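You operate a simulated robot arm through the tools that you are given. There is no shell and no other tool. Be economical: measure what you need, move in short steps, check, and stop when the job is done.

You are at the controls of a simulated two-armed robot. One attempt, no reset.

Task
Dress the worn purple disc with the white block and fit it on the grinder.
Fine: rub till the lower figure on its knob rises; block back in its cell; cover shut. Where these are worked on the way, their far stop is far enough and under half their travel is too little: grinder cover.

Only the result counts: the job must be done as asked and must still hold three seconds after the hand-in. Knocking over, shifting, dropping, spilling or breaking anything else fails it. A push-on lid holds only when it is set on centred and level and pressed home; a screw cap is set on level and turned clockwise until tight.

Robot
Two 7-joint arms with fingered hands on one trunk, on a base that drives. Base frame: it is fixed to the floor where the robot stands at the start and does not move with it; the origin is under the middle of the robot, x ahead of it, y to its left, z up. Readings come in cm, rad, newtons and seconds.
The left shoulder is at the start at [2.1, 20.8, 132.3], the right one opposite. With the tool pointing down near the work surface each hand reaches from about 10 to 94 cm from the robot's upright axis, wherever it stands, measured 20 degrees to its own side. Places, roughly: grinder cover [70, -20, 90]; speed knob of the grinder [40, -20, 80]; start key of the grinder [40, -40, 80]; top of the grinder wheel [70, -20, 90]. Payload 5 kg a hand.
The TCP of each hand is the grasp point between the finger pads, 4.8 cm short of the fingertips. In the tool frame z runs along the fingers and y along their closing line. The gripper opens to 16 cm. The gripper's body begins 5.6 cm behind the TCP. The gripper is a hand of 4 fingers: y runs from the thumb to the fingers, the wrist lies at [-2.6, -14.2, -25.2] in the tool frame, and closing takes about 1.5 s.
Orientation is told as [roll, pitch, yaw] about the base's x, y, z axes, in that order, counted from this pose: with the fingers straight down and the wrist toward the robot, the tool's x, y and z point along [0, 1, 0], [1, 0, 0] and [0, 0, -1] of the base frame.

Tools
- The arms move only by the tool jog_arm. It takes "left_rows", "right_rows" or both (then of equal length, played together; a hand with none holds still); each is one flat list of numbers, 7 for each row, row after row: the shift along the tool's x, y, z in cm, then the turn, a rotation vector about the tool's x, y, z in degrees, then the opening, from 0 (shut) to 1 (fully open). In form: [x, y, z, wx, wy, wz, gripper, x, y, z, wx, wy, wz, gripper, ...]. A call has 1 to 12 rows; each row shifts and turns the commanded pose from where the row before left it, along the tool's axes as they then stand. A row lasts 0.2 s, in which the tool goes at most 5 cm and 0.15 rad; a call with a longer step from one row to the next is refused whole, and so is a gripper value outside its range. Where a pose cannot be reached the arm comes as near as it can. A force on the tool above 50 N (or 10 N above the force at the start of the call, whichever is more), or a blocked arm, ends the call early, and 0.2 s more pass. Each finger travels about 10.8 cm/s and halts on what it meets, pressing with about 25 N; the grip force reading is that of the motor and also rises with nothing between the fingers. The clock runs only during rows and for 0.2 s after the last one: add rows that do not move to give the fingers time. It gives the time, the measured TCP pose, the force on the tool (base axes), the opening and the grip force at its end, in the units of the frame above (readings bear some noise), with the torque about the TCP (base axes, N m) and any sound that the robot's microphone picked up.
- Cameras (640 x 400 px; columns grow to the right, rows downward): "scene" is now at [9.27, -0.37, 149.9]; the picture's right is [-0.02, -1.00, 0.00], its down [-0.68, 0.02, -0.73] and it looks along [0.73, -0.02, -0.68] (base axes); focal length 259 px, centre (320, 200). "left" rides on the left gripper at [-8.7, -13.3, -18.9] in its tool frame; the picture's right is [-0.83, -0.26, 0.49], its down [0.51, -0.71, 0.49] and it looks along [0.22, 0.66, 0.72] (tool axes); focal length 238 px, centre (320, 200). "right" rides on the right gripper at [8.7, -13.3, -18.9] in its tool frame; the picture's right is [-0.83, 0.26, -0.49], its down [-0.51, -0.71, 0.49] and it looks along [-0.22, 0.66, 0.72] (tool axes); focal length 238 px, centre (320, 200). There is no depth. A picture from a camera that has moved, and an enlarged one, comes with that camera's place and axes in the base frame and with its lens.
- camera(camera): a new picture of that camera. It takes no simulated time.
- move_column(by): slides the trunk up (or, below 0, down) by that many cm; the arms and the scene camera ride with it, the base frame stays. It gives what a move gives, with no picture.
- base_move(legs): drives the robot by 1 to 6 legs, each [ahead, left, turn to the left] in cm, cm and rad, along the robot's own axes; the way and the turn of a leg run together, so that a leg with both is an arc; at most 150 cm and 3.142 rad a leg. The arms and the cameras ride along, it lands a little off, and it stops where it bumps. It gives what a move gives.
- hand_shape(shape, hand): the hand has 4 fingers and takes this shape, open, in about a second: jaw (thumb against the fingers, like two jaws); tri (thumb and two fingers); tip (a fingertip pinch); poke (one finger out to press); point (the index stretched); flat (the hand flat); cup (the hand cupped); fist (a fist). The gripper value then closes the fingers along that shape, each until it touches; the sizes above hold for jaw. It gives what a move gives, with no picture.
- turn_head(pan, tilt): turns the head with the scene camera to pan (to the left, within 1.501 rad either way) and tilt (down, from -0.506 to 1.204), counted from straight ahead of the robot. It gives what a move gives.
- close_up(camera, box): a new picture of the part [left, top, right, bottom] of that camera's present view, enlarged. It takes no simulated time.
- close_job(): hands the job in; it is judged then, once.

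Go step by step. Nothing tells you exact positions but the pictures and the camera data: compare them with the known pose of the tool, close in by small moves and look again before you grip or let go. The budget is 120 turns and 88 pictures, counting those below and the enlarged ones. Unless the task says otherwise, let go and move clear before handing in, and close with one line.

The tools are called after ">>>" as name(argument=value, ...) on one line, values as JSON. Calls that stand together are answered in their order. jog_arm: Moves the arms, as the interface text tells. Its arguments: {"type":"object","properties":{"left_rows":{"type":"array"},"right_rows":{"type":"array"}},"required":[]} The other tools are called the same way: move_column (by) slides the trunk up or down; hand_shape (shape, hand) gives the hand a shape; base_move (legs) drives the base; turn_head (pan, tilt) turns the head that bears the scene camera; camera (camera) takes a picture; close_up (camera, box) takes an enlarged picture of a part of a camera's view; close_job () hands the job in.

At the start:

```text
time: 0.0
left_position: [71.86, 29.87, 111.09]
left_tool_rot: [0.001, 0.0, -0.001]
left_ft_force: [-0.3, -0.1, -0.1]
left_wrist_torque: [-0.01, -0.02, -0.03]
left_gripper_width: 15.96
left_gripper_force: 0.0
left_shape: jaw
right_position: [61.19, -26.64, 114.21]
right_tool_rot: [-0.001, -0.001, 0.0]
right_ft_force: [-0.4, 0.4, 0.2]
right_wrist_torque: [0.01, -0.01, -0.03]
right_gripper_width: 15.96
right_gripper_force: 0.0
right_shape: jaw
trunk travel left (down, up): [-32.5, 36.5]
robot x, y, heading: [-0.08, 0.48, 0.005]
head pan, tilt: [-0.024, 0.754]
```

scene: 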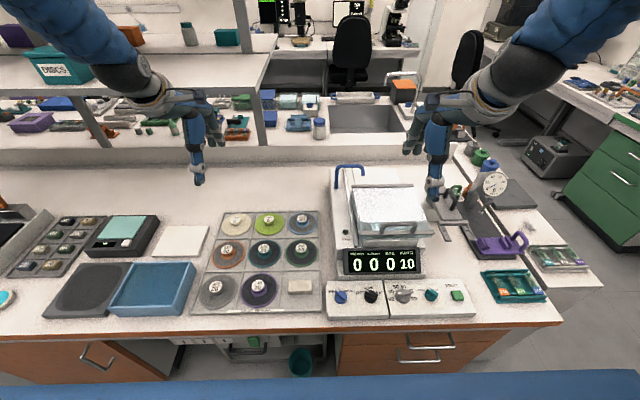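
right: 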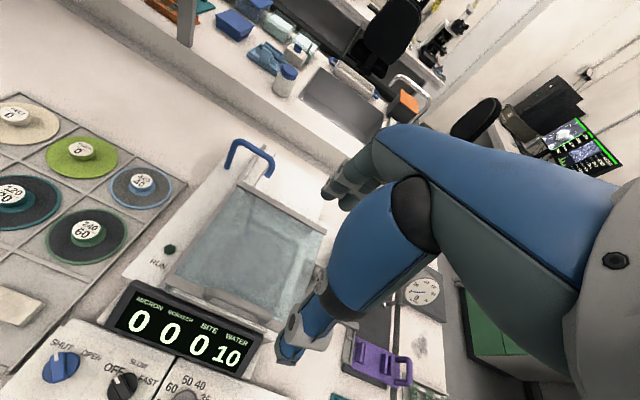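
left: 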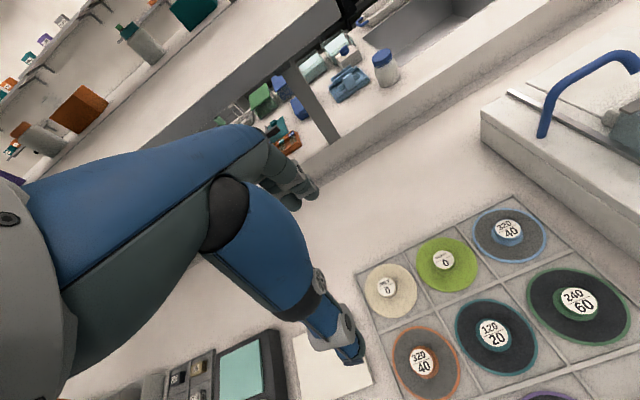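

I see a tray of discs, a grinder with a transparent cover, and a control panel. I'll zoom in on the discs and the grinder first.

>>> close_up(camera="scene", box=[180, 200, 340, 320])

>>> close_up(camera="scene", box=[310, 150, 490, 330])

```text
3.33 times, centred on (260, 260) of scene
camera zoom: at [9.27, -0.37, 149.9], right [-0.02, -1.0, 0.0], down [-0.68, 0.02, -0.73], along [0.73, -0.02, -0.68], focal length 862 px, centre (520, 0)
```

zoom: 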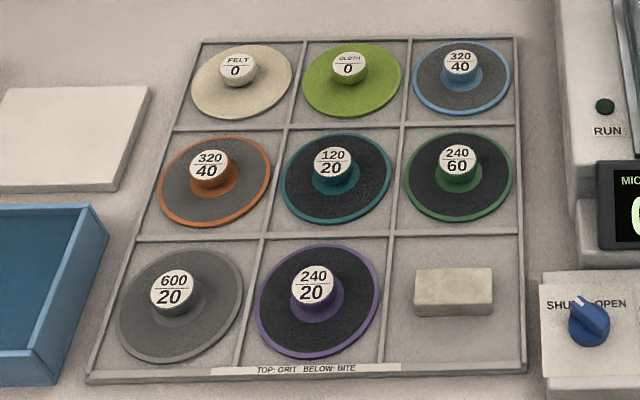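

```text
2.22 times, centred on (400, 240) of scene
camera zoom: at [9.27, -0.37, 149.9], right [-0.02, -1.0, 0.0], down [-0.68, 0.02, -0.73], along [0.73, -0.02, -0.68], focal length 575 px, centre (142, 111)
```

zoom: 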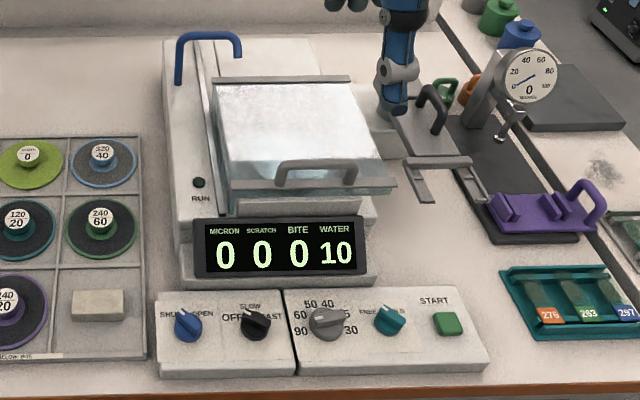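

Triangulating shows the bench is near z≈76, and the purple knob is at about (48, 17, 80). Next I'll take a closer look at the cover.

>>> close_up(camera="right", box=[100, 130, 420, 400])

>>> close_up(camera="scene", box=[330, 160, 440, 250])

```text
1.48 times, centred on (260, 265) of right
camera zoom: at [47.8, -18.14, 133.03], right [0.26, -0.83, 0.49], down [-0.71, -0.51, -0.49], along [0.66, -0.22, -0.72], focal length 353 px, centre (409, 104)
```

zoom: 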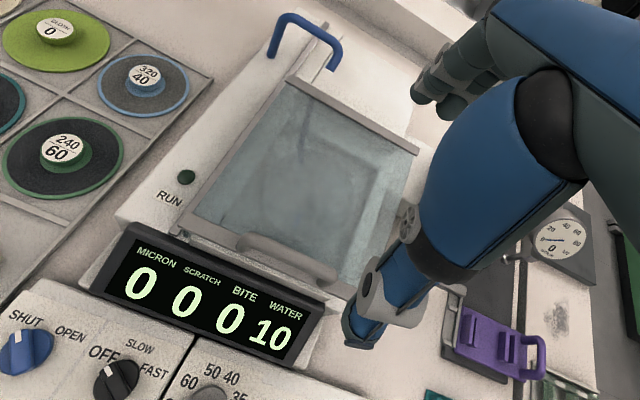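

```text
4.44 times, centred on (385, 205) of scene
camera zoom: at [9.27, -0.37, 149.9], right [-0.02, -1.0, 0.0], down [-0.68, 0.02, -0.73], along [0.73, -0.02, -0.68], focal length 1150 px, centre (31, 178)
```

zoom: 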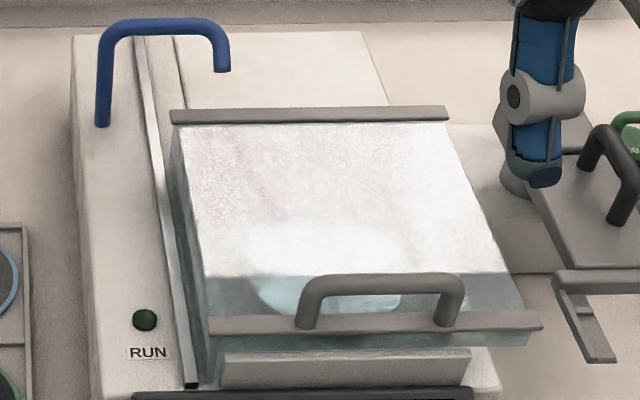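

The cover looks like it slides back along a rail, with its handle bar near (56.3, -23.5, 97). I'll bring the right hand above the handle and the left hand above the white block.

>>> jog_arm(left_rows=[-2.8, -2.55, 1.45, 0, 0, 0, 0.5, -2.8, -2.55, 1.45, 0, 0, 0, 0.5, -2.8, -2.55, 1.45, 0, 0, 0, 0.5, -2.8, -2.55, 1.45, 0, 0, 0, 0.5, -2.8, -2.55, 1.45, 0, 0, 0, 0.5, -2.8, -2.55, 1.45, 0, 0, 0, 0.5, -2.8, -2.55, 1.45, 0, 0, 0, 0.5, -2.8, -2.55, 1.45, 0, 0, 0, 0.5, -2.8, -2.55, 1.45, 0, 0, 0, 0.5, 0, 0, 0, 0, 0, 0, 0.5], right_rows=[0.35, -0.54, 0.9, 0, 0, 0, 0.5, 0.35, -0.54, 0.9, 0, 0, 0, 0.5, 0.35, -0.54, 0.9, 0, 0, 0, 0.5, 0.35, -0.54, 0.9, 0, 0, 0, 0.5, 0.35, -0.54, 0.9, 0, 0, 0, 0.5, 0.35, -0.54, 0.9, 0, 0, 0, 0.5, 0.35, -0.54, 0.9, 0, 0, 0, 0.5, 0.35, -0.54, 0.9, 0, 0, 0, 0.5, 0.35, -0.54, 0.9, 0, 0, 0, 0.5, 0, 0, 0, 0, 0, 0, 0.5])

>>> camera(camera="scene")

>>> camera(camera="left")

>>> camera(camera="right")

```text
time: 2.2
left_position: [48.85, 4.54, 98.09]
left_tool_rot: [-0.001, 0.0, 0.0]
left_ft_force: [-0.5, 0.4, -0.8]
left_wrist_torque: [-0.03, 0.02, -0.03]
left_gripper_width: 8.03
left_gripper_force: 0.0
left_shape: jaw
right_position: [56.34, -23.59, 106.1]
right_tool_rot: [-0.001, -0.001, 0.0]
right_ft_force: [0.0, 0.6, -0.4]
right_wrist_torque: [-0.05, 0.0, 0.02]
right_gripper_width: 8.04
right_gripper_force: 0.0
right_shape: jaw
trunk travel left (down, up): [-32.5, 36.5]
robot x, y, heading: [-0.14, 0.15, 0.004]
head pan, tilt: [-0.024, 0.754]
```

```text
80 pictures are left
camera scene: at [9.25, -0.35, 149.9], right [-0.02, -1.0, 0.0], down [-0.68, 0.02, -0.73], along [0.73, -0.02, -0.68], focal length 259 px, centre (320, 200)
```

scene: 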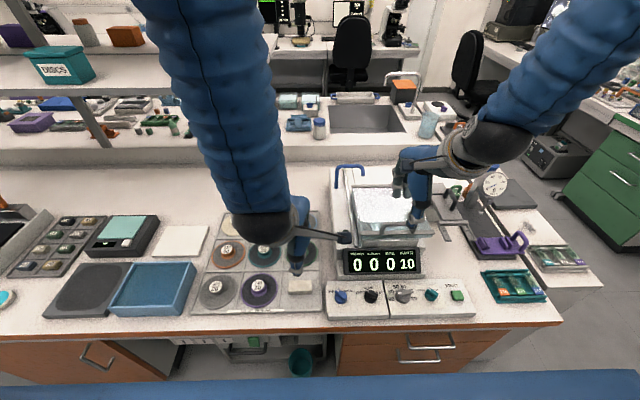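

```text
79 pictures are left
camera left: at [35.63, -4.15, 117.13], right [-0.26, -0.83, -0.49], down [-0.71, 0.51, -0.49], along [0.66, 0.22, -0.72], focal length 238 px, centre (320, 200)
```

left: 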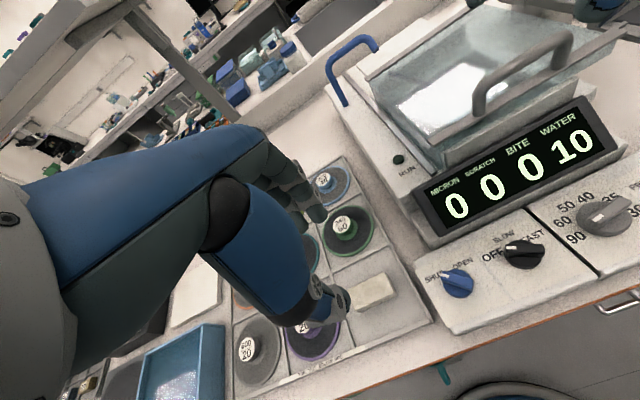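

```text
78 pictures are left
camera right: at [42.94, -14.99, 124.93], right [0.26, -0.83, 0.49], down [-0.71, -0.51, -0.49], along [0.66, -0.22, -0.72], focal length 238 px, centre (320, 200)
```

right: 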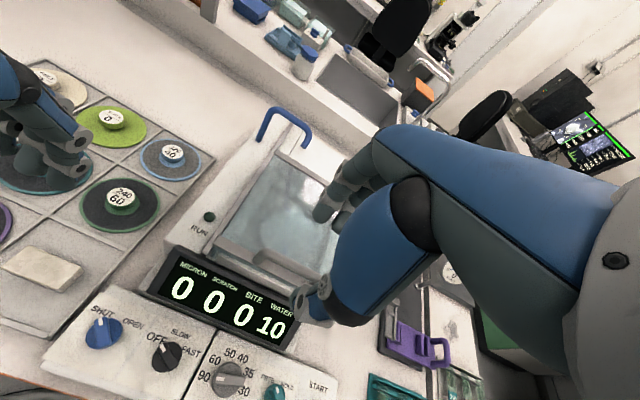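

Both hands are positioned, and the block top is around (47.6, 4.4, 79.4). I'll lower the right hand onto the handle bar and close it.

>>> jog_arm(right_rows=[0.2, -0.4, 2.3, 0, 0, 0, 0.5, 0, 0, 2.3, 0, 0, 0, 0.5, 0, 0, 2.3, 0, 0, 0, 0.5, 0, 0, 0, 0, 0, 0, 0.5])

>>> close_up(camera="scene", box=[330, 140, 470, 250])

>>> close_up(camera="left", box=[400, 0, 640, 150])

```text
time: 3.2
left_position: [48.8, 4.45, 98.23]
left_tool_rot: [-0.001, -0.001, 0.0]
left_ft_force: [-0.7, 0.3, 0.3]
left_wrist_torque: [0.02, -0.04, -0.02]
left_gripper_width: 8.04
left_gripper_force: 0.1
left_shape: jaw
right_position: [55.81, -23.34, 99.34]
right_tool_rot: [-0.002, 0.0, 0.002]
right_ft_force: [0.3, 0.1, 0.0]
right_wrist_torque: [-0.03, -0.04, -0.03]
right_gripper_width: 8.02
right_gripper_force: 0.1
right_shape: jaw
trunk travel left (down, up): [-32.5, 36.5]
robot x, y, heading: [-0.1, 0.19, -0.001]
head pan, tilt: [-0.024, 0.754]
```

```text
3.64 times, centred on (400, 195) of scene
camera zoom: at [9.18, -0.37, 149.91], right [-0.02, -1.0, 0.0], down [-0.68, 0.02, -0.73], along [0.73, -0.02, -0.68], focal length 941 px, centre (29, 218)
```

zoom: 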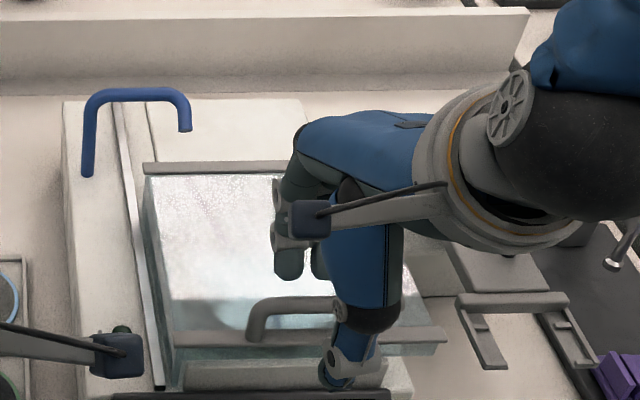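

```text
2.67 times, centred on (520, 75) of left
camera zoom: at [35.6, -4.15, 117.16], right [-0.26, -0.83, -0.49], down [-0.71, 0.51, -0.49], along [0.66, 0.22, -0.72], focal length 636 px, centre (-213, 533)
```

zoom: 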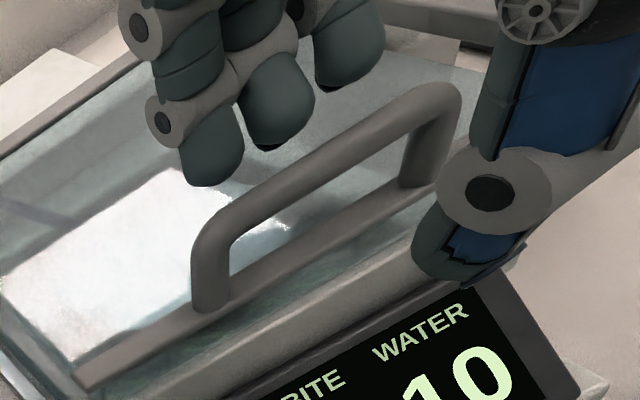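

The thumb is in front of the bar and the fingers are behind it. I'll close the hand on the handle.

>>> jog_arm(right_rows=[0, 0, 0.3, 0, 0, 0, 0.3, 0, 0, 0.3, 0, 0, 0, 0.15, 0, 0, 0, 0, 0, 0, 0.05, 0, 0, 0, 0, 0, 0, 0.05, 0, 0, 0, 0, 0, 0, 0.05])

>>> close_up(camera="left", box=[400, 0, 640, 150])

```text
time: 4.4
left_position: [49.02, 4.52, 98.09]
left_tool_rot: [0.0, 0.001, 0.001]
left_ft_force: [0.7, 0.2, 0.4]
left_wrist_torque: [0.0, 0.0, -0.01]
left_gripper_width: 8.03
left_gripper_force: 0.1
left_shape: jaw
right_position: [56.07, -23.33, 98.59]
right_tool_rot: [-0.001, -0.004, -0.001]
right_ft_force: [18.8, -0.9, 8.8]
right_wrist_torque: [-0.34, -0.78, 0.4]
right_gripper_width: 0.92
right_gripper_force: 0.1
right_shape: jaw
trunk travel left (down, up): [-32.5, 36.5]
robot x, y, heading: [0.08, 0.0, -0.002]
head pan, tilt: [-0.024, 0.754]
```

```text
2.67 times, centred on (520, 75) of left
camera zoom: at [35.77, -4.14, 117.11], right [-0.26, -0.83, -0.49], down [-0.71, 0.51, -0.49], along [0.65, 0.22, -0.72], focal length 636 px, centre (-213, 533)
```

zoom: 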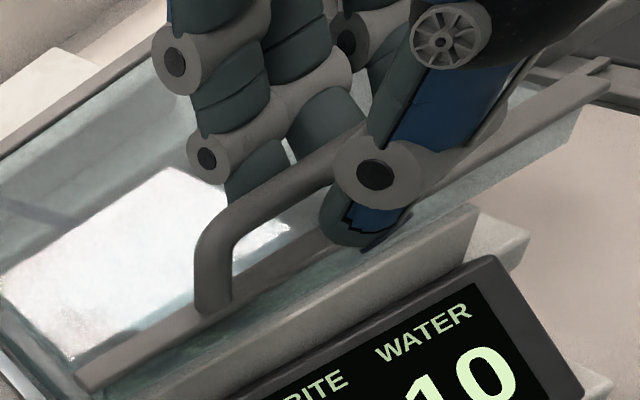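

The bar is between the thumb and fingers. I'll push the cover back with +x steps.

>>> jog_arm(right_rows=[0, 1, 0, 0, 0, 0, 0.05, 0, 1, 0, 0, 0, 0, 0.05, 0, 1, 0, 0, 0, 0, 0.05, 0, 1, 0, 0, 0, 0, 0.05, 0, 1, 0, 0, 0, 0, 0.05])

>>> close_up(camera="scene", box=[330, 140, 470, 250])

```text
time: 5.6
left_position: [48.89, 4.51, 98.19]
left_tool_rot: [0.0, -0.001, 0.0]
left_ft_force: [0.8, -0.1, -0.6]
left_wrist_torque: [0.01, -0.04, -0.01]
left_gripper_width: 8.02
left_gripper_force: 0.0
left_shape: jaw
right_position: [60.79, -23.36, 98.51]
right_tool_rot: [0.003, 0.002, -0.001]
right_ft_force: [-0.5, -0.5, -0.6]
right_wrist_torque: [0.02, 0.04, 0.0]
right_gripper_width: 0.82
right_gripper_force: 0.0
right_shape: jaw
trunk travel left (down, up): [-32.5, 36.5]
robot x, y, heading: [-0.24, -0.14, 0.001]
head pan, tilt: [-0.024, 0.754]
```

```text
3.64 times, centred on (400, 195) of scene
camera zoom: at [9.31, -0.38, 149.89], right [-0.02, -1.0, 0.0], down [-0.68, 0.02, -0.73], along [0.73, -0.02, -0.68], focal length 941 px, centre (29, 218)
```

zoom: 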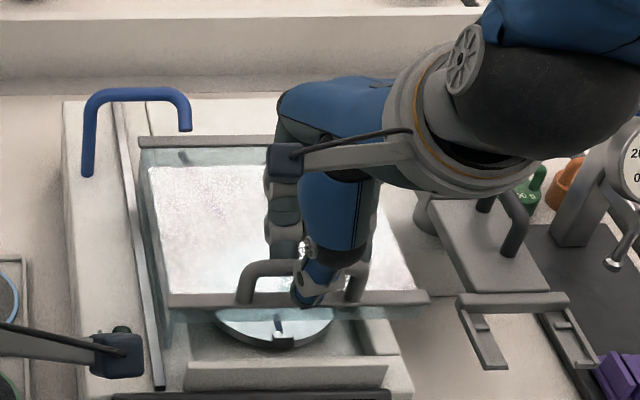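

The cover slides and the wheel with its spindle is showing. I'll keep pushing to the far stop.

>>> jog_arm(right_rows=[0, 1.5, 0, 0, 0, 0, 0.05, 0, 1.5, 0, 0, 0, 0, 0.05, 0, 1.5, 0, 0, 0, 0, 0.05, 0, 1.5, 0, 0, 0, 0, 0.05, 0, 1.5, 0, 0, 0, 0, 0.05, 0, 1.5, 0, 0, 0, 0, 0.05, 0, 1.5, 0, 0, 0, 0, 0.05, 0, 1.5, 0, 0, 0, 0, 0.05, 0, 1.5, 0, 0, 0, 0, 0.05, 0, 1.5, 0, 0, 0, 0, 0.05, 0, 1.5, 0, 0, 0, 0, 0.05])

>>> close_up(camera="scene", box=[330, 140, 470, 250])

```text
time: 8.0
left_position: [48.8, 4.47, 98.16]
left_tool_rot: [0.001, 0.0, 0.0]
left_ft_force: [-0.7, 0.3, 0.5]
left_wrist_torque: [-0.01, -0.03, -0.02]
left_gripper_width: 8.02
left_gripper_force: 0.0
left_shape: jaw
right_position: [77.2, -23.27, 98.53]
right_tool_rot: [0.0, 0.004, 0.002]
right_ft_force: [-12.8, 0.7, 2.6]
right_wrist_torque: [0.05, 0.4, -0.02]
right_gripper_width: 0.87
right_gripper_force: 0.0
right_shape: jaw
trunk travel left (down, up): [-32.5, 36.5]
robot x, y, heading: [-0.03, -0.01, -0.0]
head pan, tilt: [-0.024, 0.754]
```

```text
3.64 times, centred on (400, 195) of scene
camera zoom: at [9.09, -0.36, 149.91], right [-0.02, -1.0, 0.0], down [-0.68, 0.02, -0.73], along [0.73, -0.02, -0.68], focal length 941 px, centre (29, 218)
```

zoom: 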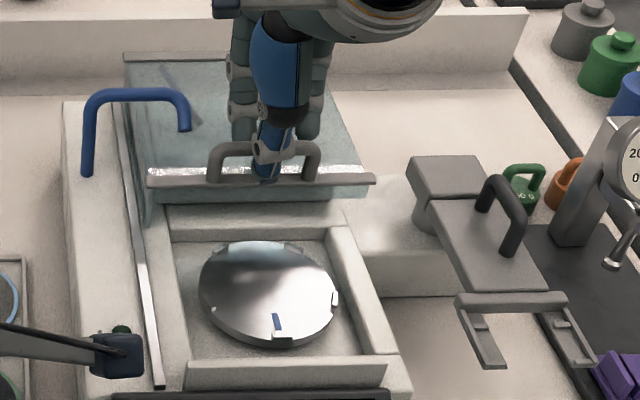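

The cover is at its far stop. I'll release and lift the right hand, then inspect the wheel and the purple disc up close.

>>> jog_arm(right_rows=[0, -0.3, 0, 0, 0, 0, 0.3, 0, 0, 0, 0, 0, 0, 0.5, 0, 0, 0, 0, 0, 0, 0.5, 0, 0, -3, 0, 0, 0, 0.5, 0, 0, -4, 0, 0, 0, 0.5, 0, 0, -4, 0, 0, 0, 0.5, -3, -3, 0, 0, 0, 0, 0.5, -4, -3, 0, 0, 0, 0, 0.5, -4, -3, 0, 0, 0, 0, 0.5])

>>> close_up(camera="scene", box=[360, 190, 420, 230])

>>> close_up(camera="scene", box=[225, 265, 325, 315])

```text
time: 10.0
left_position: [48.79, 4.31, 98.1]
left_tool_rot: [0.003, 0.001, 0.0]
left_ft_force: [-0.3, -0.5, 1.4]
left_wrist_torque: [0.12, -0.08, 0.05]
left_gripper_width: 8.04
left_gripper_force: 0.1
left_shape: jaw
right_position: [68.04, -34.31, 109.72]
right_tool_rot: [0.001, -0.002, 0.002]
right_ft_force: [-0.6, -0.8, 0.3]
right_wrist_torque: [0.13, -0.08, -0.03]
right_gripper_width: 7.95
right_gripper_force: 0.0
right_shape: jaw
trunk travel left (down, up): [-32.5, 36.5]
robot x, y, heading: [-0.14, 0.16, -0.001]
head pan, tilt: [-0.024, 0.754]
```

```text
10.00 times, centred on (390, 210) of scene
camera zoom: at [9.11, -0.6, 149.91], right [-0.02, -1.0, 0.0], down [-0.68, 0.02, -0.73], along [0.73, -0.02, -0.68], focal length 2587 px, centre (-380, 100)
```

zoom: 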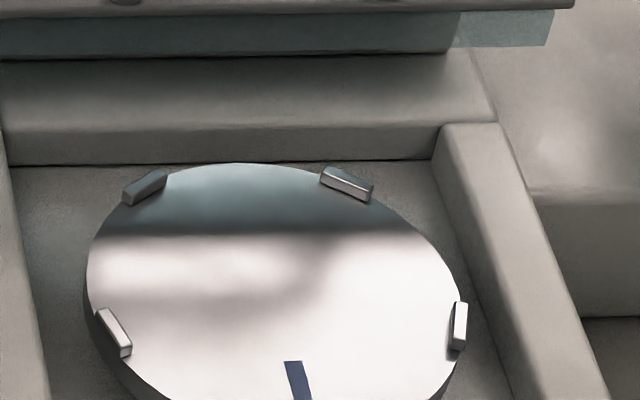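

```text
6.40 times, centred on (275, 290) of scene
camera zoom: at [9.11, -0.6, 149.91], right [-0.02, -1.0, 0.0], down [-0.68, 0.02, -0.73], along [0.73, -0.02, -0.68], focal length 1656 px, centre (608, -376)
```

zoom: 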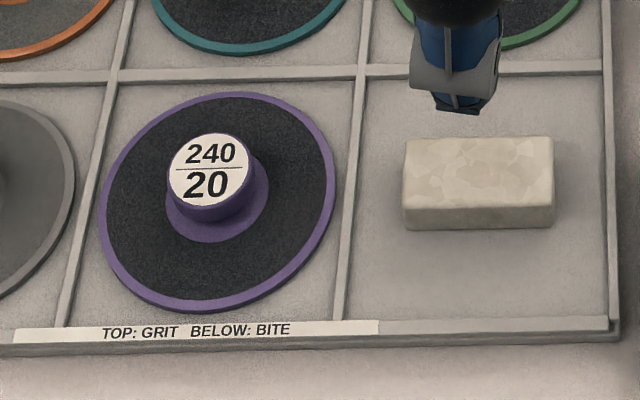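

The wheel has five rim pegs that centre the disc. The block is about 7 × 3.5 × 2 cm at (47.9, 4.4), so I'll lower the left hand toward it.

>>> jog_arm(left_rows=[0.1, -0.9, 2, 0, 0, 0, 0.5, 0, 0, 3, 0, 0, 0, 0.5, 0, 0, 3, 0, 0, 0, 0.5, 0, 0, 3, 0, 0, 0, 0.5, 0, 0, 2.5, 0, 0, 0, 0.5, 0, 0, 0, 0, 0, 0, 0.5])

>>> close_up(camera="scene", box=[240, 240, 340, 310])

>>> camera(camera="left")

```text
time: 11.4
left_position: [47.88, 4.6, 84.61]
left_tool_rot: [0.0, 0.001, 0.0]
left_ft_force: [-0.3, -0.5, -0.4]
left_wrist_torque: [0.01, -0.02, 0.0]
left_gripper_width: 8.05
left_gripper_force: 0.1
left_shape: jaw
right_position: [68.11, -34.27, 109.45]
right_tool_rot: [0.002, -0.001, -0.001]
right_ft_force: [-1.1, -0.4, 0.7]
right_wrist_torque: [0.04, -0.02, -0.02]
right_gripper_width: 7.97
right_gripper_force: 0.0
right_shape: jaw
trunk travel left (down, up): [-32.5, 36.5]
robot x, y, heading: [0.03, 0.06, 0.005]
head pan, tilt: [-0.024, 0.754]
```

```text
5.71 times, centred on (290, 275) of scene
camera zoom: at [9.21, -0.41, 149.91], right [-0.02, -1.0, 0.0], down [-0.68, 0.02, -0.73], along [0.73, -0.02, -0.68], focal length 1478 px, centre (491, -229)
```

zoom: 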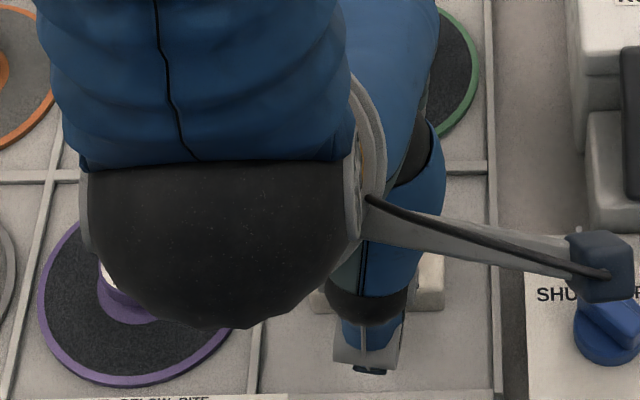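

```text
69 pictures are left
camera left: at [34.72, -3.99, 103.63], right [-0.26, -0.83, -0.49], down [-0.71, 0.51, -0.49], along [0.66, 0.22, -0.72], focal length 238 px, centre (320, 200)
```

left: 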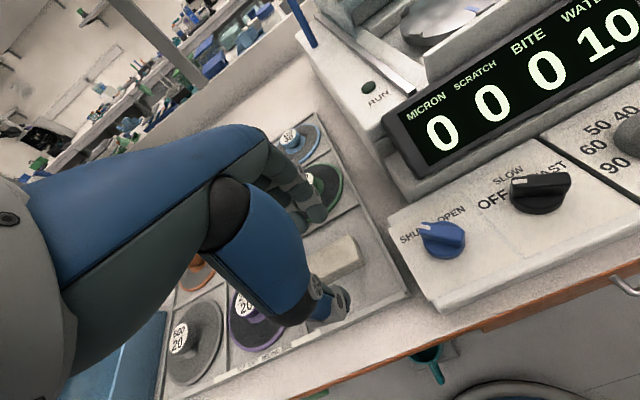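

The fingers straddle the block. I'll go down about 1.5 cm and close.

>>> jog_arm(left_rows=[0, 0, 0.8, 0, 0, 0, 0.5, 0, 0, 0.7, 0, 0, 0, 0.5, 0, 0, 0, 0, 0, 0, 0.35, 0, 0, 0, 0, 0, 0, 0.25, 0, 0, 0, 0, 0, 0, 0.1, 0, 0, 0, 0, 0, 0, 0.05, 0, 0, 0, 0, 0, 0, 0.05])

>>> close_up(camera="left", box=[220, 160, 420, 360])

```text
time: 13.0
left_position: [47.92, 4.68, 83.13]
left_tool_rot: [-0.002, 0.001, 0.0]
left_ft_force: [-0.5, 0.2, -0.2]
left_wrist_torque: [0.02, 0.01, -0.02]
left_gripper_width: 2.95
left_gripper_force: 25.0
left_shape: jaw
right_position: [68.22, -34.23, 109.53]
right_tool_rot: [0.0, 0.001, 0.0]
right_ft_force: [-0.2, -0.7, 1.1]
right_wrist_torque: [0.02, -0.02, -0.01]
right_gripper_width: 7.97
right_gripper_force: 0.0
right_shape: jaw
trunk travel left (down, up): [-32.5, 36.5]
robot x, y, heading: [0.09, -0.43, -0.0]
head pan, tilt: [-0.024, 0.754]
```

```text
2.00 times, centred on (320, 260) of left
camera zoom: at [34.76, -3.98, 102.08], right [-0.26, -0.83, -0.49], down [-0.71, 0.51, -0.49], along [0.66, 0.22, -0.72], focal length 477 px, centre (320, 80)
```

zoom: 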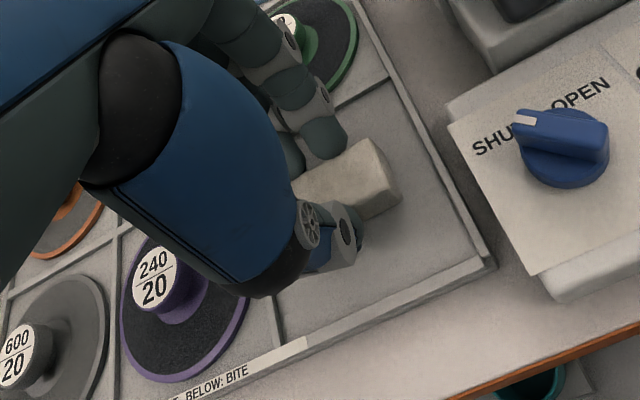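

The block is gripped at 25 N. I'll lift it and look again at the disc and the tray dividers.

>>> jog_arm(left_rows=[0, 0, -1, 0, 0, 0, 0.05, 0, 0, -2, 0, 0, 0, 0.05, 0, 0, -2.5, 0, 0, 0, 0.05, 0, 0, -2.5, 0, 0, 0, 0.05, 0, 0, 0, 0, 0, 0, 0.05])

>>> close_up(camera="left", box=[220, 200, 420, 325])

>>> close_up(camera="right", box=[0, 160, 240, 400])

```text
time: 14.2
left_position: [48.06, 4.68, 91.09]
left_tool_rot: [-0.001, 0.002, 0.0]
left_ft_force: [-0.2, -0.8, -1.7]
left_wrist_torque: [-0.02, 0.06, 0.01]
left_gripper_width: 2.96
left_gripper_force: 24.7
left_shape: jaw
right_position: [68.2, -34.26, 109.63]
right_tool_rot: [0.0, 0.001, -0.001]
right_ft_force: [1.0, 0.0, -0.5]
right_wrist_torque: [-0.02, 0.02, 0.02]
right_gripper_width: 7.99
right_gripper_force: 0.1
right_shape: jaw
trunk travel left (down, up): [-32.5, 36.5]
robot x, y, heading: [0.01, 0.2, -0.0]
head pan, tilt: [-0.024, 0.754]
```

```text
3.20 times, centred on (320, 262) of left
camera zoom: at [34.84, -3.98, 110.08], right [-0.26, -0.83, -0.49], down [-0.71, 0.51, -0.49], along [0.66, 0.22, -0.72], focal length 763 px, centre (320, 0)
```

zoom: 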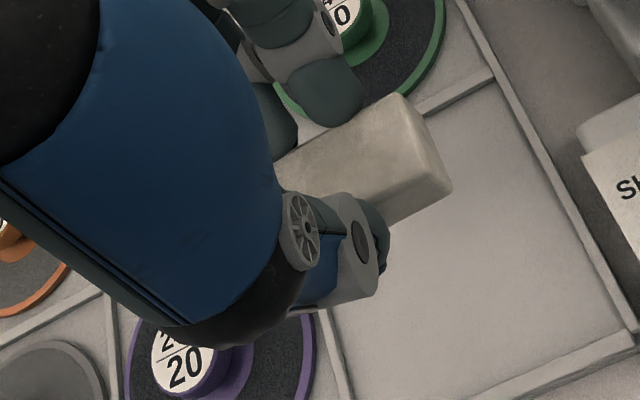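

```text
1.67 times, centred on (120, 280) of right
camera zoom: at [54.84, -25.67, 128.36], right [0.26, -0.83, 0.49], down [-0.71, -0.51, -0.49], along [0.66, -0.22, -0.72], focal length 397 px, centre (653, 67)
```

zoom: 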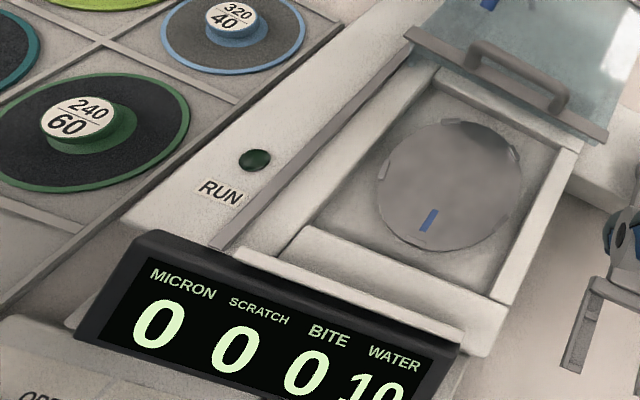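

The block's −y end sticks out about 3 cm free of the fingers. I'll carry it to the front-left of the purple disc and yaw 45° so that end points at the disc's ring.

>>> jog_arm(left_rows=[3.3, -1.06, 0, 0, 0, 0, 0.05, 3.3, -1.06, 0, 0, 0, 0, 0.05, 3.3, -1.06, 0, 0, 0, 0, 0.05, 3.3, -1.06, 0, 0, 0, 0, 0.05, 3.3, -1.06, 0, 0, 0, 0, 0.05, 0, 0, 0, 0, 0, -7.5, 0.05, 0, 0, 0, 0, 0, -7.5, 0.05, 0, 0, 0, 0, 0, -7.5, 0.05, 0, 0, 0, 0, 0, -7.5, 0.05, 0, 0, 0, 0, 0, -7.5, 0.05, 0, 0, 0, 0, 0, -7.5, 0.05, 0, 0, 0, 0, 0, 0, 0.05])

>>> camera(camera="left")

>>> close_up(camera="scene", box=[180, 220, 340, 330])

```text
time: 16.8
left_position: [44.54, 20.71, 90.01]
left_tool_rot: [0.0, 0.0, 0.786]
left_ft_force: [-0.2, 0.0, -0.2]
left_wrist_torque: [-0.03, 0.03, -0.01]
left_gripper_width: 2.93
left_gripper_force: 24.7
left_shape: jaw
left hand out of reach, approached as far as the arm can: row 4, 5
right_position: [68.08, -34.19, 109.61]
right_tool_rot: [-0.001, 0.001, -0.001]
right_ft_force: [0.7, 0.7, 0.3]
right_wrist_torque: [-0.03, -0.03, -0.01]
right_gripper_width: 7.99
right_gripper_force: 0.1
right_shape: jaw
trunk travel left (down, up): [-32.5, 36.5]
robot x, y, heading: [0.5, -0.06, -0.002]
head pan, tilt: [-0.024, 0.754]
```

```text
65 pictures are left
camera left: at [41.38, 5.29, 109.01], right [0.41, -0.77, -0.49], down [-0.86, -0.15, -0.49], along [0.31, 0.62, -0.72], focal length 238 px, centre (320, 200)
```

left: 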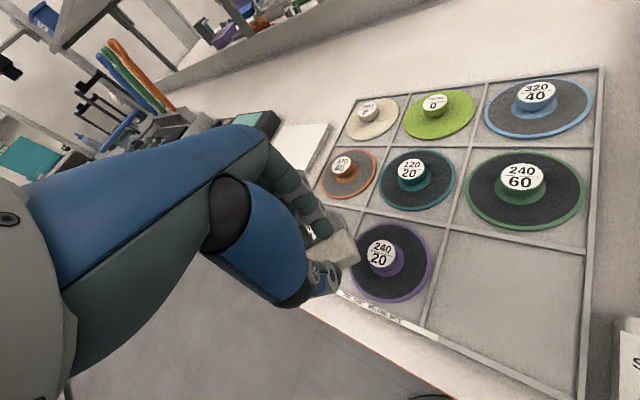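

```text
3.64 times, centred on (260, 275) of scene
camera zoom: at [9.27, -0.34, 149.9], right [-0.02, -1.0, 0.0], down [-0.68, 0.02, -0.73], along [0.73, -0.02, -0.68], focal length 941 px, centre (538, -73)
```

zoom: 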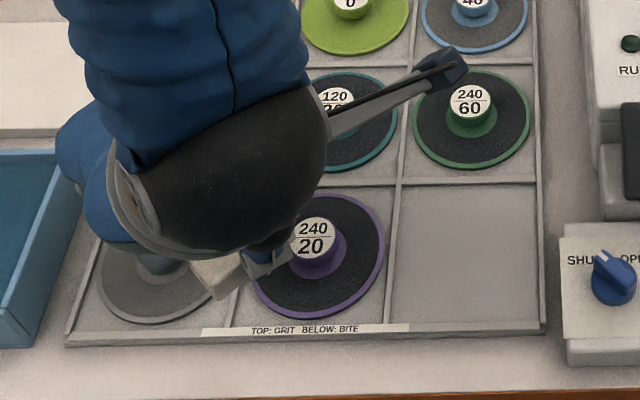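

The left arm is at its near reach limit here. I'll back the base up 12 cm to give it room.

>>> base_move(legs=[[-12, 0, 0]])

```text
time: 18.0
left_position: [32.5, 20.74, 90.2]
left_tool_rot: [0.0, -0.001, 0.786]
left_ft_force: [-0.5, -0.1, -1.4]
left_wrist_torque: [0.0, -0.07, 0.02]
left_gripper_width: 2.95
left_gripper_force: 24.6
left_shape: jaw
right_position: [56.13, -34.2, 109.66]
right_tool_rot: [0.0, 0.0, -0.001]
right_ft_force: [-0.9, 0.7, 0.6]
right_wrist_torque: [0.02, -0.11, -0.01]
right_gripper_width: 7.97
right_gripper_force: 0.0
right_shape: jaw
trunk travel left (down, up): [-32.5, 36.5]
robot x, y, heading: [-11.84, -0.05, 0.001]
head pan, tilt: [-0.024, 0.754]
```

>>> jog_arm(left_rows=[-2.32, 2.54, 0, 0, 0, 0, 0.05, -2.32, 2.54, 0, 0, 0, 0, 0.05, -2.32, 2.54, 0, 0, 0, 0, 0.05, 0, 0, 0, 0, 0, 0, 0.05])

>>> close_up(camera="left", box=[260, 180, 480, 330])

>>> camera(camera="scene")

```text
time: 19.0
left_position: [42.9, 21.29, 89.92]
left_tool_rot: [0.001, 0.001, 0.783]
left_ft_force: [-0.4, 0.6, -0.5]
left_wrist_torque: [0.01, -0.06, 0.02]
left_gripper_width: 2.94
left_gripper_force: 24.8
left_shape: jaw
right_position: [56.1, -34.26, 109.65]
right_tool_rot: [0.002, 0.0, 0.0]
right_ft_force: [-0.3, 0.4, 0.8]
right_wrist_torque: [0.03, -0.07, -0.06]
right_gripper_width: 7.98
right_gripper_force: 0.1
right_shape: jaw
trunk travel left (down, up): [-32.5, 36.5]
robot x, y, heading: [-11.86, -0.13, 0.0]
head pan, tilt: [-0.024, 0.754]
```

```text
2.67 times, centred on (370, 255) of left
camera zoom: at [39.73, 5.73, 108.96], right [0.41, -0.77, -0.49], down [-0.86, -0.14, -0.49], along [0.31, 0.62, -0.72], focal length 636 px, centre (187, 53)
```

zoom: 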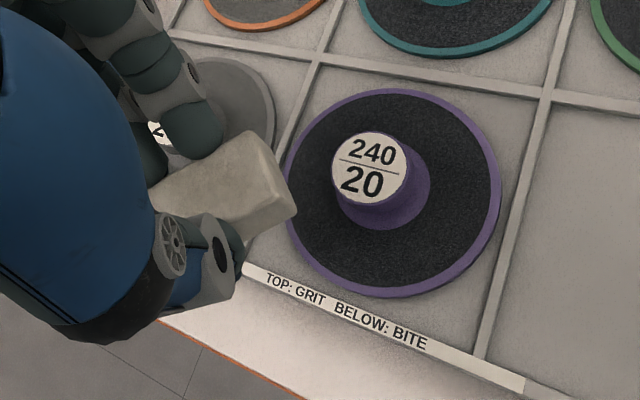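

```text
62 pictures are left
camera scene: at [-2.84, -0.39, 149.91], right [-0.03, -1.0, 0.0], down [-0.68, 0.02, -0.73], along [0.73, -0.02, -0.68], focal length 259 px, centre (320, 200)
```

scene: 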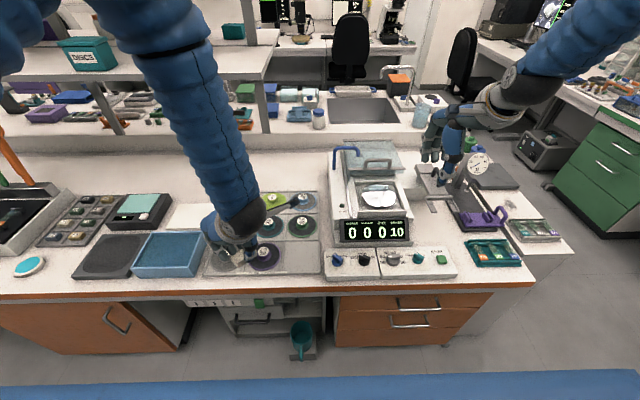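

The block's free end points at the ring beside the purple knob. I'll lower toward contact.

>>> jog_arm(left_rows=[0, 0, 2, 0, 0, 0, 0.05, 0, 0, 2, 0, 0, 0, 0.05, 0, 0, 0.5, 0, 0, 0, 0.05, 0, 0, 0.3, 0, 0, 0, 0.05, 0, 0, 0, 0, 0, 0, 0.05])

>>> close_up(camera="left", box=[260, 180, 480, 330])

```text
time: 20.2
left_position: [42.77, 21.17, 85.08]
left_tool_rot: [0.001, 0.0, 0.786]
left_ft_force: [1.1, 0.0, -0.7]
left_wrist_torque: [-0.02, 0.0, -0.01]
left_gripper_width: 2.96
left_gripper_force: 25.0
left_shape: jaw
right_position: [56.14, -34.31, 109.63]
right_tool_rot: [0.001, -0.001, -0.002]
right_ft_force: [0.6, 1.0, -0.4]
right_wrist_torque: [0.01, -0.02, -0.02]
right_gripper_width: 7.95
right_gripper_force: 0.1
right_shape: jaw
trunk travel left (down, up): [-32.5, 36.5]
robot x, y, heading: [-12.07, 0.12, -0.002]
head pan, tilt: [-0.024, 0.754]
```

```text
2.67 times, centred on (370, 255) of left
camera zoom: at [39.73, 5.71, 104.14], right [0.41, -0.77, -0.49], down [-0.86, -0.14, -0.49], along [0.31, 0.62, -0.72], focal length 636 px, centre (187, 53)
```

zoom: 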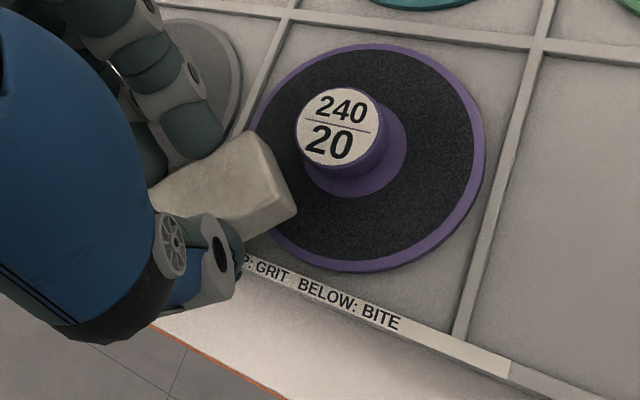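

>>> jog_arm(left_rows=[0, 0, 0.25, 0, 0, 0, 0.05, 0, 0, 0.25, 0, 0, 0, 0.05, 0, 0, 0.25, 0, 0, 0, 0.05, 0, 0, 0.25, 0, 0, 0, 0.05, 0, 0, 0, 0, 0, 0, 0.05])

```text
time: 21.4
left_position: [42.89, 21.23, 84.18]
left_tool_rot: [0.001, -0.001, 0.784]
left_ft_force: [0.2, 0.7, -1.9]
left_wrist_torque: [0.02, -0.01, 0.0]
left_gripper_width: 2.91
left_gripper_force: 25.1
left_shape: jaw
right_position: [56.0, -34.23, 109.6]
right_tool_rot: [0.001, -0.001, 0.0]
right_ft_force: [0.3, -0.1, -0.2]
right_wrist_torque: [0.0, 0.01, 0.01]
right_gripper_width: 7.97
right_gripper_force: 0.0
right_shape: jaw
trunk travel left (down, up): [-32.5, 36.5]
robot x, y, heading: [-12.61, -0.03, 0.0]
head pan, tilt: [-0.024, 0.754]
```

>>> jog_arm(left_rows=[0, 0, 0.2, 0, 0, 0, 0.05, 0, 0, 0.2, 0, 0, 0, 0.05, 0, 0, 0, 0, 0, 0, 0.05])

>>> close_up(camera="left", box=[260, 180, 480, 330])

```text
time: 22.2
left_position: [42.76, 21.15, 83.88]
left_tool_rot: [0.001, -0.001, 0.785]
left_ft_force: [-0.9, -0.1, -1.0]
left_wrist_torque: [-0.01, -0.02, 0.04]
left_gripper_width: 2.91
left_gripper_force: 25.0
left_shape: jaw
right_position: [56.17, -34.34, 109.52]
right_tool_rot: [0.001, 0.001, -0.001]
right_ft_force: [-0.2, -0.1, -0.6]
right_wrist_torque: [0.04, 0.01, -0.03]
right_gripper_width: 7.98
right_gripper_force: 0.0
right_shape: jaw
trunk travel left (down, up): [-32.5, 36.5]
robot x, y, heading: [-11.84, -0.19, 0.0]
head pan, tilt: [-0.024, 0.754]
```

```text
2.67 times, centred on (370, 255) of left
camera zoom: at [39.67, 5.72, 102.81], right [0.41, -0.77, -0.49], down [-0.86, -0.14, -0.49], along [0.31, 0.62, -0.72], focal length 636 px, centre (187, 53)
```

zoom: 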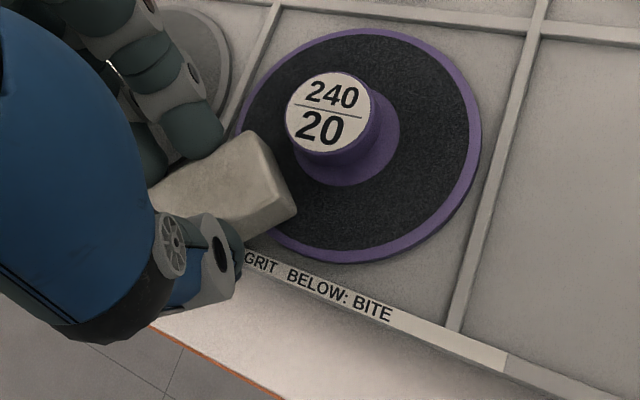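

No contact yet. I'll continue in small steps.

>>> jog_arm(left_rows=[0, 0, 0.15, 0, 0, 0, 0.05, 0, 0, 0.15, 0, 0, 0, 0.05, 0, 0, 0.15, 0, 0, 0, 0.05, 0, 0, 0, 0, 0, 0, 0.05])

```text
time: 23.2
left_position: [42.84, 21.22, 83.58]
left_tool_rot: [-0.002, -0.004, 0.785]
left_ft_force: [-1.6, 0.0, 31.6]
left_wrist_torque: [-0.04, 0.0, 0.03]
left_gripper_width: 3.05
left_gripper_force: 25.2
left_shape: jaw
right_position: [56.02, -34.35, 109.72]
right_tool_rot: [0.001, -0.003, 0.0]
right_ft_force: [-0.8, 0.3, 0.3]
right_wrist_torque: [-0.01, 0.03, 0.0]
right_gripper_width: 7.98
right_gripper_force: 0.1
right_shape: jaw
trunk travel left (down, up): [-32.5, 36.5]
robot x, y, heading: [-11.8, -0.12, 0.005]
head pan, tilt: [-0.024, 0.754]
```

>>> close_up(camera="left", box=[260, 180, 400, 280])

>>> close_up(camera="scene", box=[200, 200, 300, 290])

```text
4.00 times, centred on (330, 230) of left
camera zoom: at [39.63, 5.69, 102.5], right [0.41, -0.77, -0.49], down [-0.86, -0.14, -0.49], along [0.31, 0.62, -0.72], focal length 953 px, centre (280, 80)
```

zoom: 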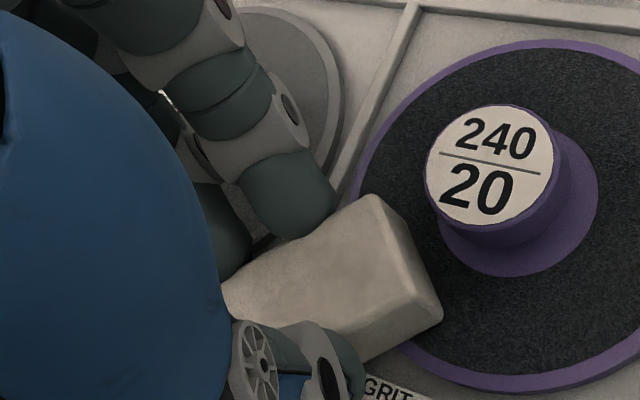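

```text
4.44 times, centred on (250, 245) of scene
camera zoom: at [-2.92, -0.45, 149.93], right [-0.03, -1.0, 0.0], down [-0.68, 0.02, -0.73], along [0.73, -0.02, -0.68], focal length 1150 px, centre (631, 0)
```

zoom: 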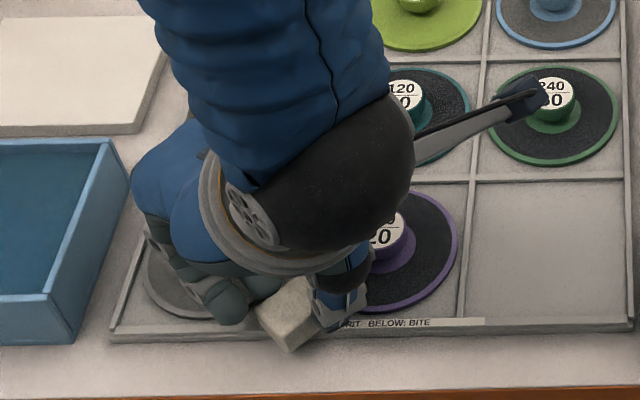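

I feel 31 N but almost no torque, so the block may be resting on both the divider and the disc. I'll lift slightly, move the end closer to the knob, and tilt so only that end presses on the disc.

>>> jog_arm(left_rows=[0, 0, -0.6, 0, 0, 0, 0.05, 0, 0, -0.6, 0, 0, 0, 0.05, -0.8, 0, 0, 0, 3, 0, 0.05, -0.8, 0, 0, 0, 3, 0, 0.05, 0, 0, 0, 0, 0, 0, 0.05])

>>> close_up(camera="left", box=[260, 180, 400, 280])

```text
time: 24.4
left_position: [44.02, 20.05, 84.47]
left_tool_rot: [0.107, 0.0, 0.786]
left_ft_force: [-0.4, 0.1, -1.4]
left_wrist_torque: [0.03, -0.02, -0.01]
left_gripper_width: 2.97
left_gripper_force: 24.8
left_shape: jaw
right_position: [56.13, -34.27, 109.72]
right_tool_rot: [0.0, 0.0, 0.0]
right_ft_force: [0.9, 0.4, -0.6]
right_wrist_torque: [-0.04, 0.04, 0.02]
right_gripper_width: 7.98
right_gripper_force: 0.0
right_shape: jaw
trunk travel left (down, up): [-32.5, 36.5]
robot x, y, heading: [-11.73, -0.06, 0.001]
head pan, tilt: [-0.024, 0.754]
```

```text
4.00 times, centred on (330, 230) of left
camera zoom: at [42.22, 3.21, 102.48], right [0.37, -0.73, -0.57], down [-0.89, -0.11, -0.43], along [0.26, 0.67, -0.7], focal length 953 px, centre (280, 80)
```

zoom: 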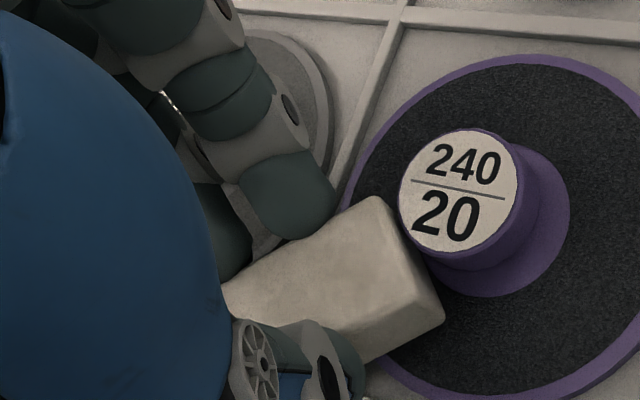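

The end is well placed near the knob, so I'll lower until it touches.

>>> jog_arm(left_rows=[0, 0, 0.2, 0, 0, 0, 0.05, 0, 0, 0.15, 0, 0, 0, 0.05, 0, 0, 0.15, 0, 0, 0, 0.05, 0, 0, 0, 0, 0, 0, 0.05])

```text
time: 25.4
left_position: [44.0, 20.07, 83.93]
left_tool_rot: [0.105, -0.001, 0.784]
left_ft_force: [0.9, -0.2, -0.1]
left_wrist_torque: [0.0, -0.01, -0.02]
left_gripper_width: 2.96
left_gripper_force: 25.0
left_shape: jaw
right_position: [56.19, -34.25, 109.61]
right_tool_rot: [0.002, 0.001, 0.0]
right_ft_force: [0.5, 0.4, -0.1]
right_wrist_torque: [0.01, -0.02, 0.02]
right_gripper_width: 7.97
right_gripper_force: 0.0
right_shape: jaw
trunk travel left (down, up): [-32.5, 36.5]
robot x, y, heading: [-11.91, -0.0, -0.003]
head pan, tilt: [-0.024, 0.754]
```

>>> jog_arm(left_rows=[0, 0, 0.12, 0, 0, 0, 0.05, 0, 0, 0.12, 0, 0, 0, 0.05, 0, 0, 0, 0, 0, 0, 0.05])

```text
time: 26.2
left_position: [43.96, 20.17, 83.77]
left_tool_rot: [0.104, 0.0, 0.785]
left_ft_force: [-1.8, 2.9, 6.0]
left_wrist_torque: [0.04, -0.12, 0.05]
left_gripper_width: 2.97
left_gripper_force: 24.7
left_shape: jaw
right_position: [56.03, -34.37, 109.55]
right_tool_rot: [0.001, 0.0, 0.0]
right_ft_force: [1.0, -0.5, -0.4]
right_wrist_torque: [-0.01, 0.0, 0.0]
right_gripper_width: 7.98
right_gripper_force: 0.1
right_shape: jaw
trunk travel left (down, up): [-32.5, 36.5]
robot x, y, heading: [-12.07, -0.11, -0.0]
head pan, tilt: [-0.024, 0.754]
```

Contact has started at about 6 N. I'll press slightly more and start rubbing strokes.

>>> jog_arm(left_rows=[0, 0, 0.1, 0, 0, 0, 0.05, 0, 0.6, 0, 0, 0, 0, 0.05, 0, 0.6, 0, 0, 0, 0, 0.05, 0, -0.8, 0, 0, 0, 0, 0.05, 0, -0.8, 0, 0, 0, 0, 0.05, 0, -0.8, 0, 0, 0, 0, 0.05, 0, 0.8, 0, 0, 0, 0, 0.05, 0, 0.8, 0, 0, 0, 0, 0.05, 0, 0.8, 0, 0, 0, 0, 0.05, 0, -0.6, 0, 0, 0, 0, 0.05, 0, -0.6, 0, 0, 0, 0, 0.05])

>>> close_up(camera="left", box=[260, 180, 400, 280])

```text
time: 28.6
left_position: [43.88, 20.08, 83.67]
left_tool_rot: [0.108, 0.0, 0.785]
left_ft_force: [0.2, 0.4, 10.4]
left_wrist_torque: [0.09, -0.07, -0.02]
left_gripper_width: 2.9
left_gripper_force: 25.0
left_shape: jaw
right_position: [56.05, -34.38, 109.69]
right_tool_rot: [0.001, 0.0, -0.002]
right_ft_force: [1.4, 0.2, -0.7]
right_wrist_torque: [0.01, 0.02, -0.03]
right_gripper_width: 7.98
right_gripper_force: 0.0
right_shape: jaw
trunk travel left (down, up): [-32.5, 36.5]
robot x, y, heading: [-11.78, -0.15, 0.002]
head pan, tilt: [-0.024, 0.754]
```

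```text
4.00 times, centred on (330, 230) of left
camera zoom: at [42.09, 3.24, 101.72], right [0.37, -0.73, -0.57], down [-0.89, -0.11, -0.44], along [0.26, 0.67, -0.7], focal length 953 px, centre (280, 80)
```

zoom: 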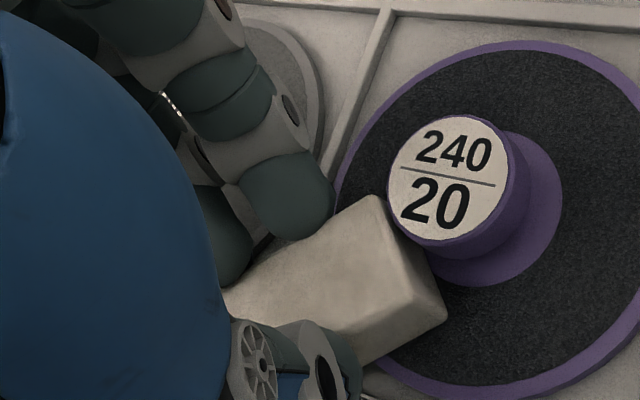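

No change in the figure yet, so I'll press harder and rub with longer strokes.

>>> jog_arm(left_rows=[0, 0.9, 0.15, 0, 0, 0, 0.05, 0, 0.9, 0, 0, 0, 0, 0.05, 0, -1, 0, 0, 0, 0, 0.05, 0, -1, 0, 0, 0, 0, 0.05, 0, -1, 0, 0, 0, 0, 0.05, 0, 1, 0, 0, 0, 0, 0.05, 0, 1, 0, 0, 0, 0, 0.05, 0, 1, 0, 0, 0, 0, 0.05, 0, -1, 0, 0, 0, 0, 0.05, 0, -1, 0, 0, 0, 0, 0.05, 0, -1, 0, 0, 0, 0, 0.05, 0, 1.2, 0, 0, 0, 0, 0.05])

>>> close_up(camera="left", box=[260, 180, 400, 280])

```text
time: 31.2
left_position: [43.55, 19.78, 83.62]
left_tool_rot: [0.105, 0.003, 0.783]
left_ft_force: [-8.8, -7.7, 34.6]
left_wrist_torque: [-0.46, 0.74, 0.09]
left_gripper_width: 3.09
left_gripper_force: 24.5
left_shape: jaw
right_position: [55.85, -34.49, 109.75]
right_tool_rot: [0.0, -0.003, 0.001]
right_ft_force: [0.2, -0.5, -1.2]
right_wrist_torque: [0.0, -0.01, 0.0]
right_gripper_width: 7.98
right_gripper_force: 0.1
right_shape: jaw
trunk travel left (down, up): [-32.5, 36.5]
robot x, y, heading: [-11.93, 0.16, -0.002]
head pan, tilt: [-0.024, 0.754]
```

```text
4.00 times, centred on (330, 230) of left
camera zoom: at [41.75, 3.03, 101.64], right [0.36, -0.74, -0.57], down [-0.89, -0.11, -0.43], along [0.26, 0.67, -0.7], focal length 953 px, centre (280, 80)
```

zoom: 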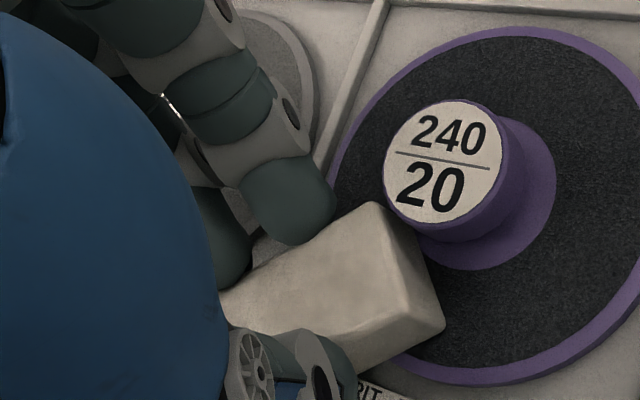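

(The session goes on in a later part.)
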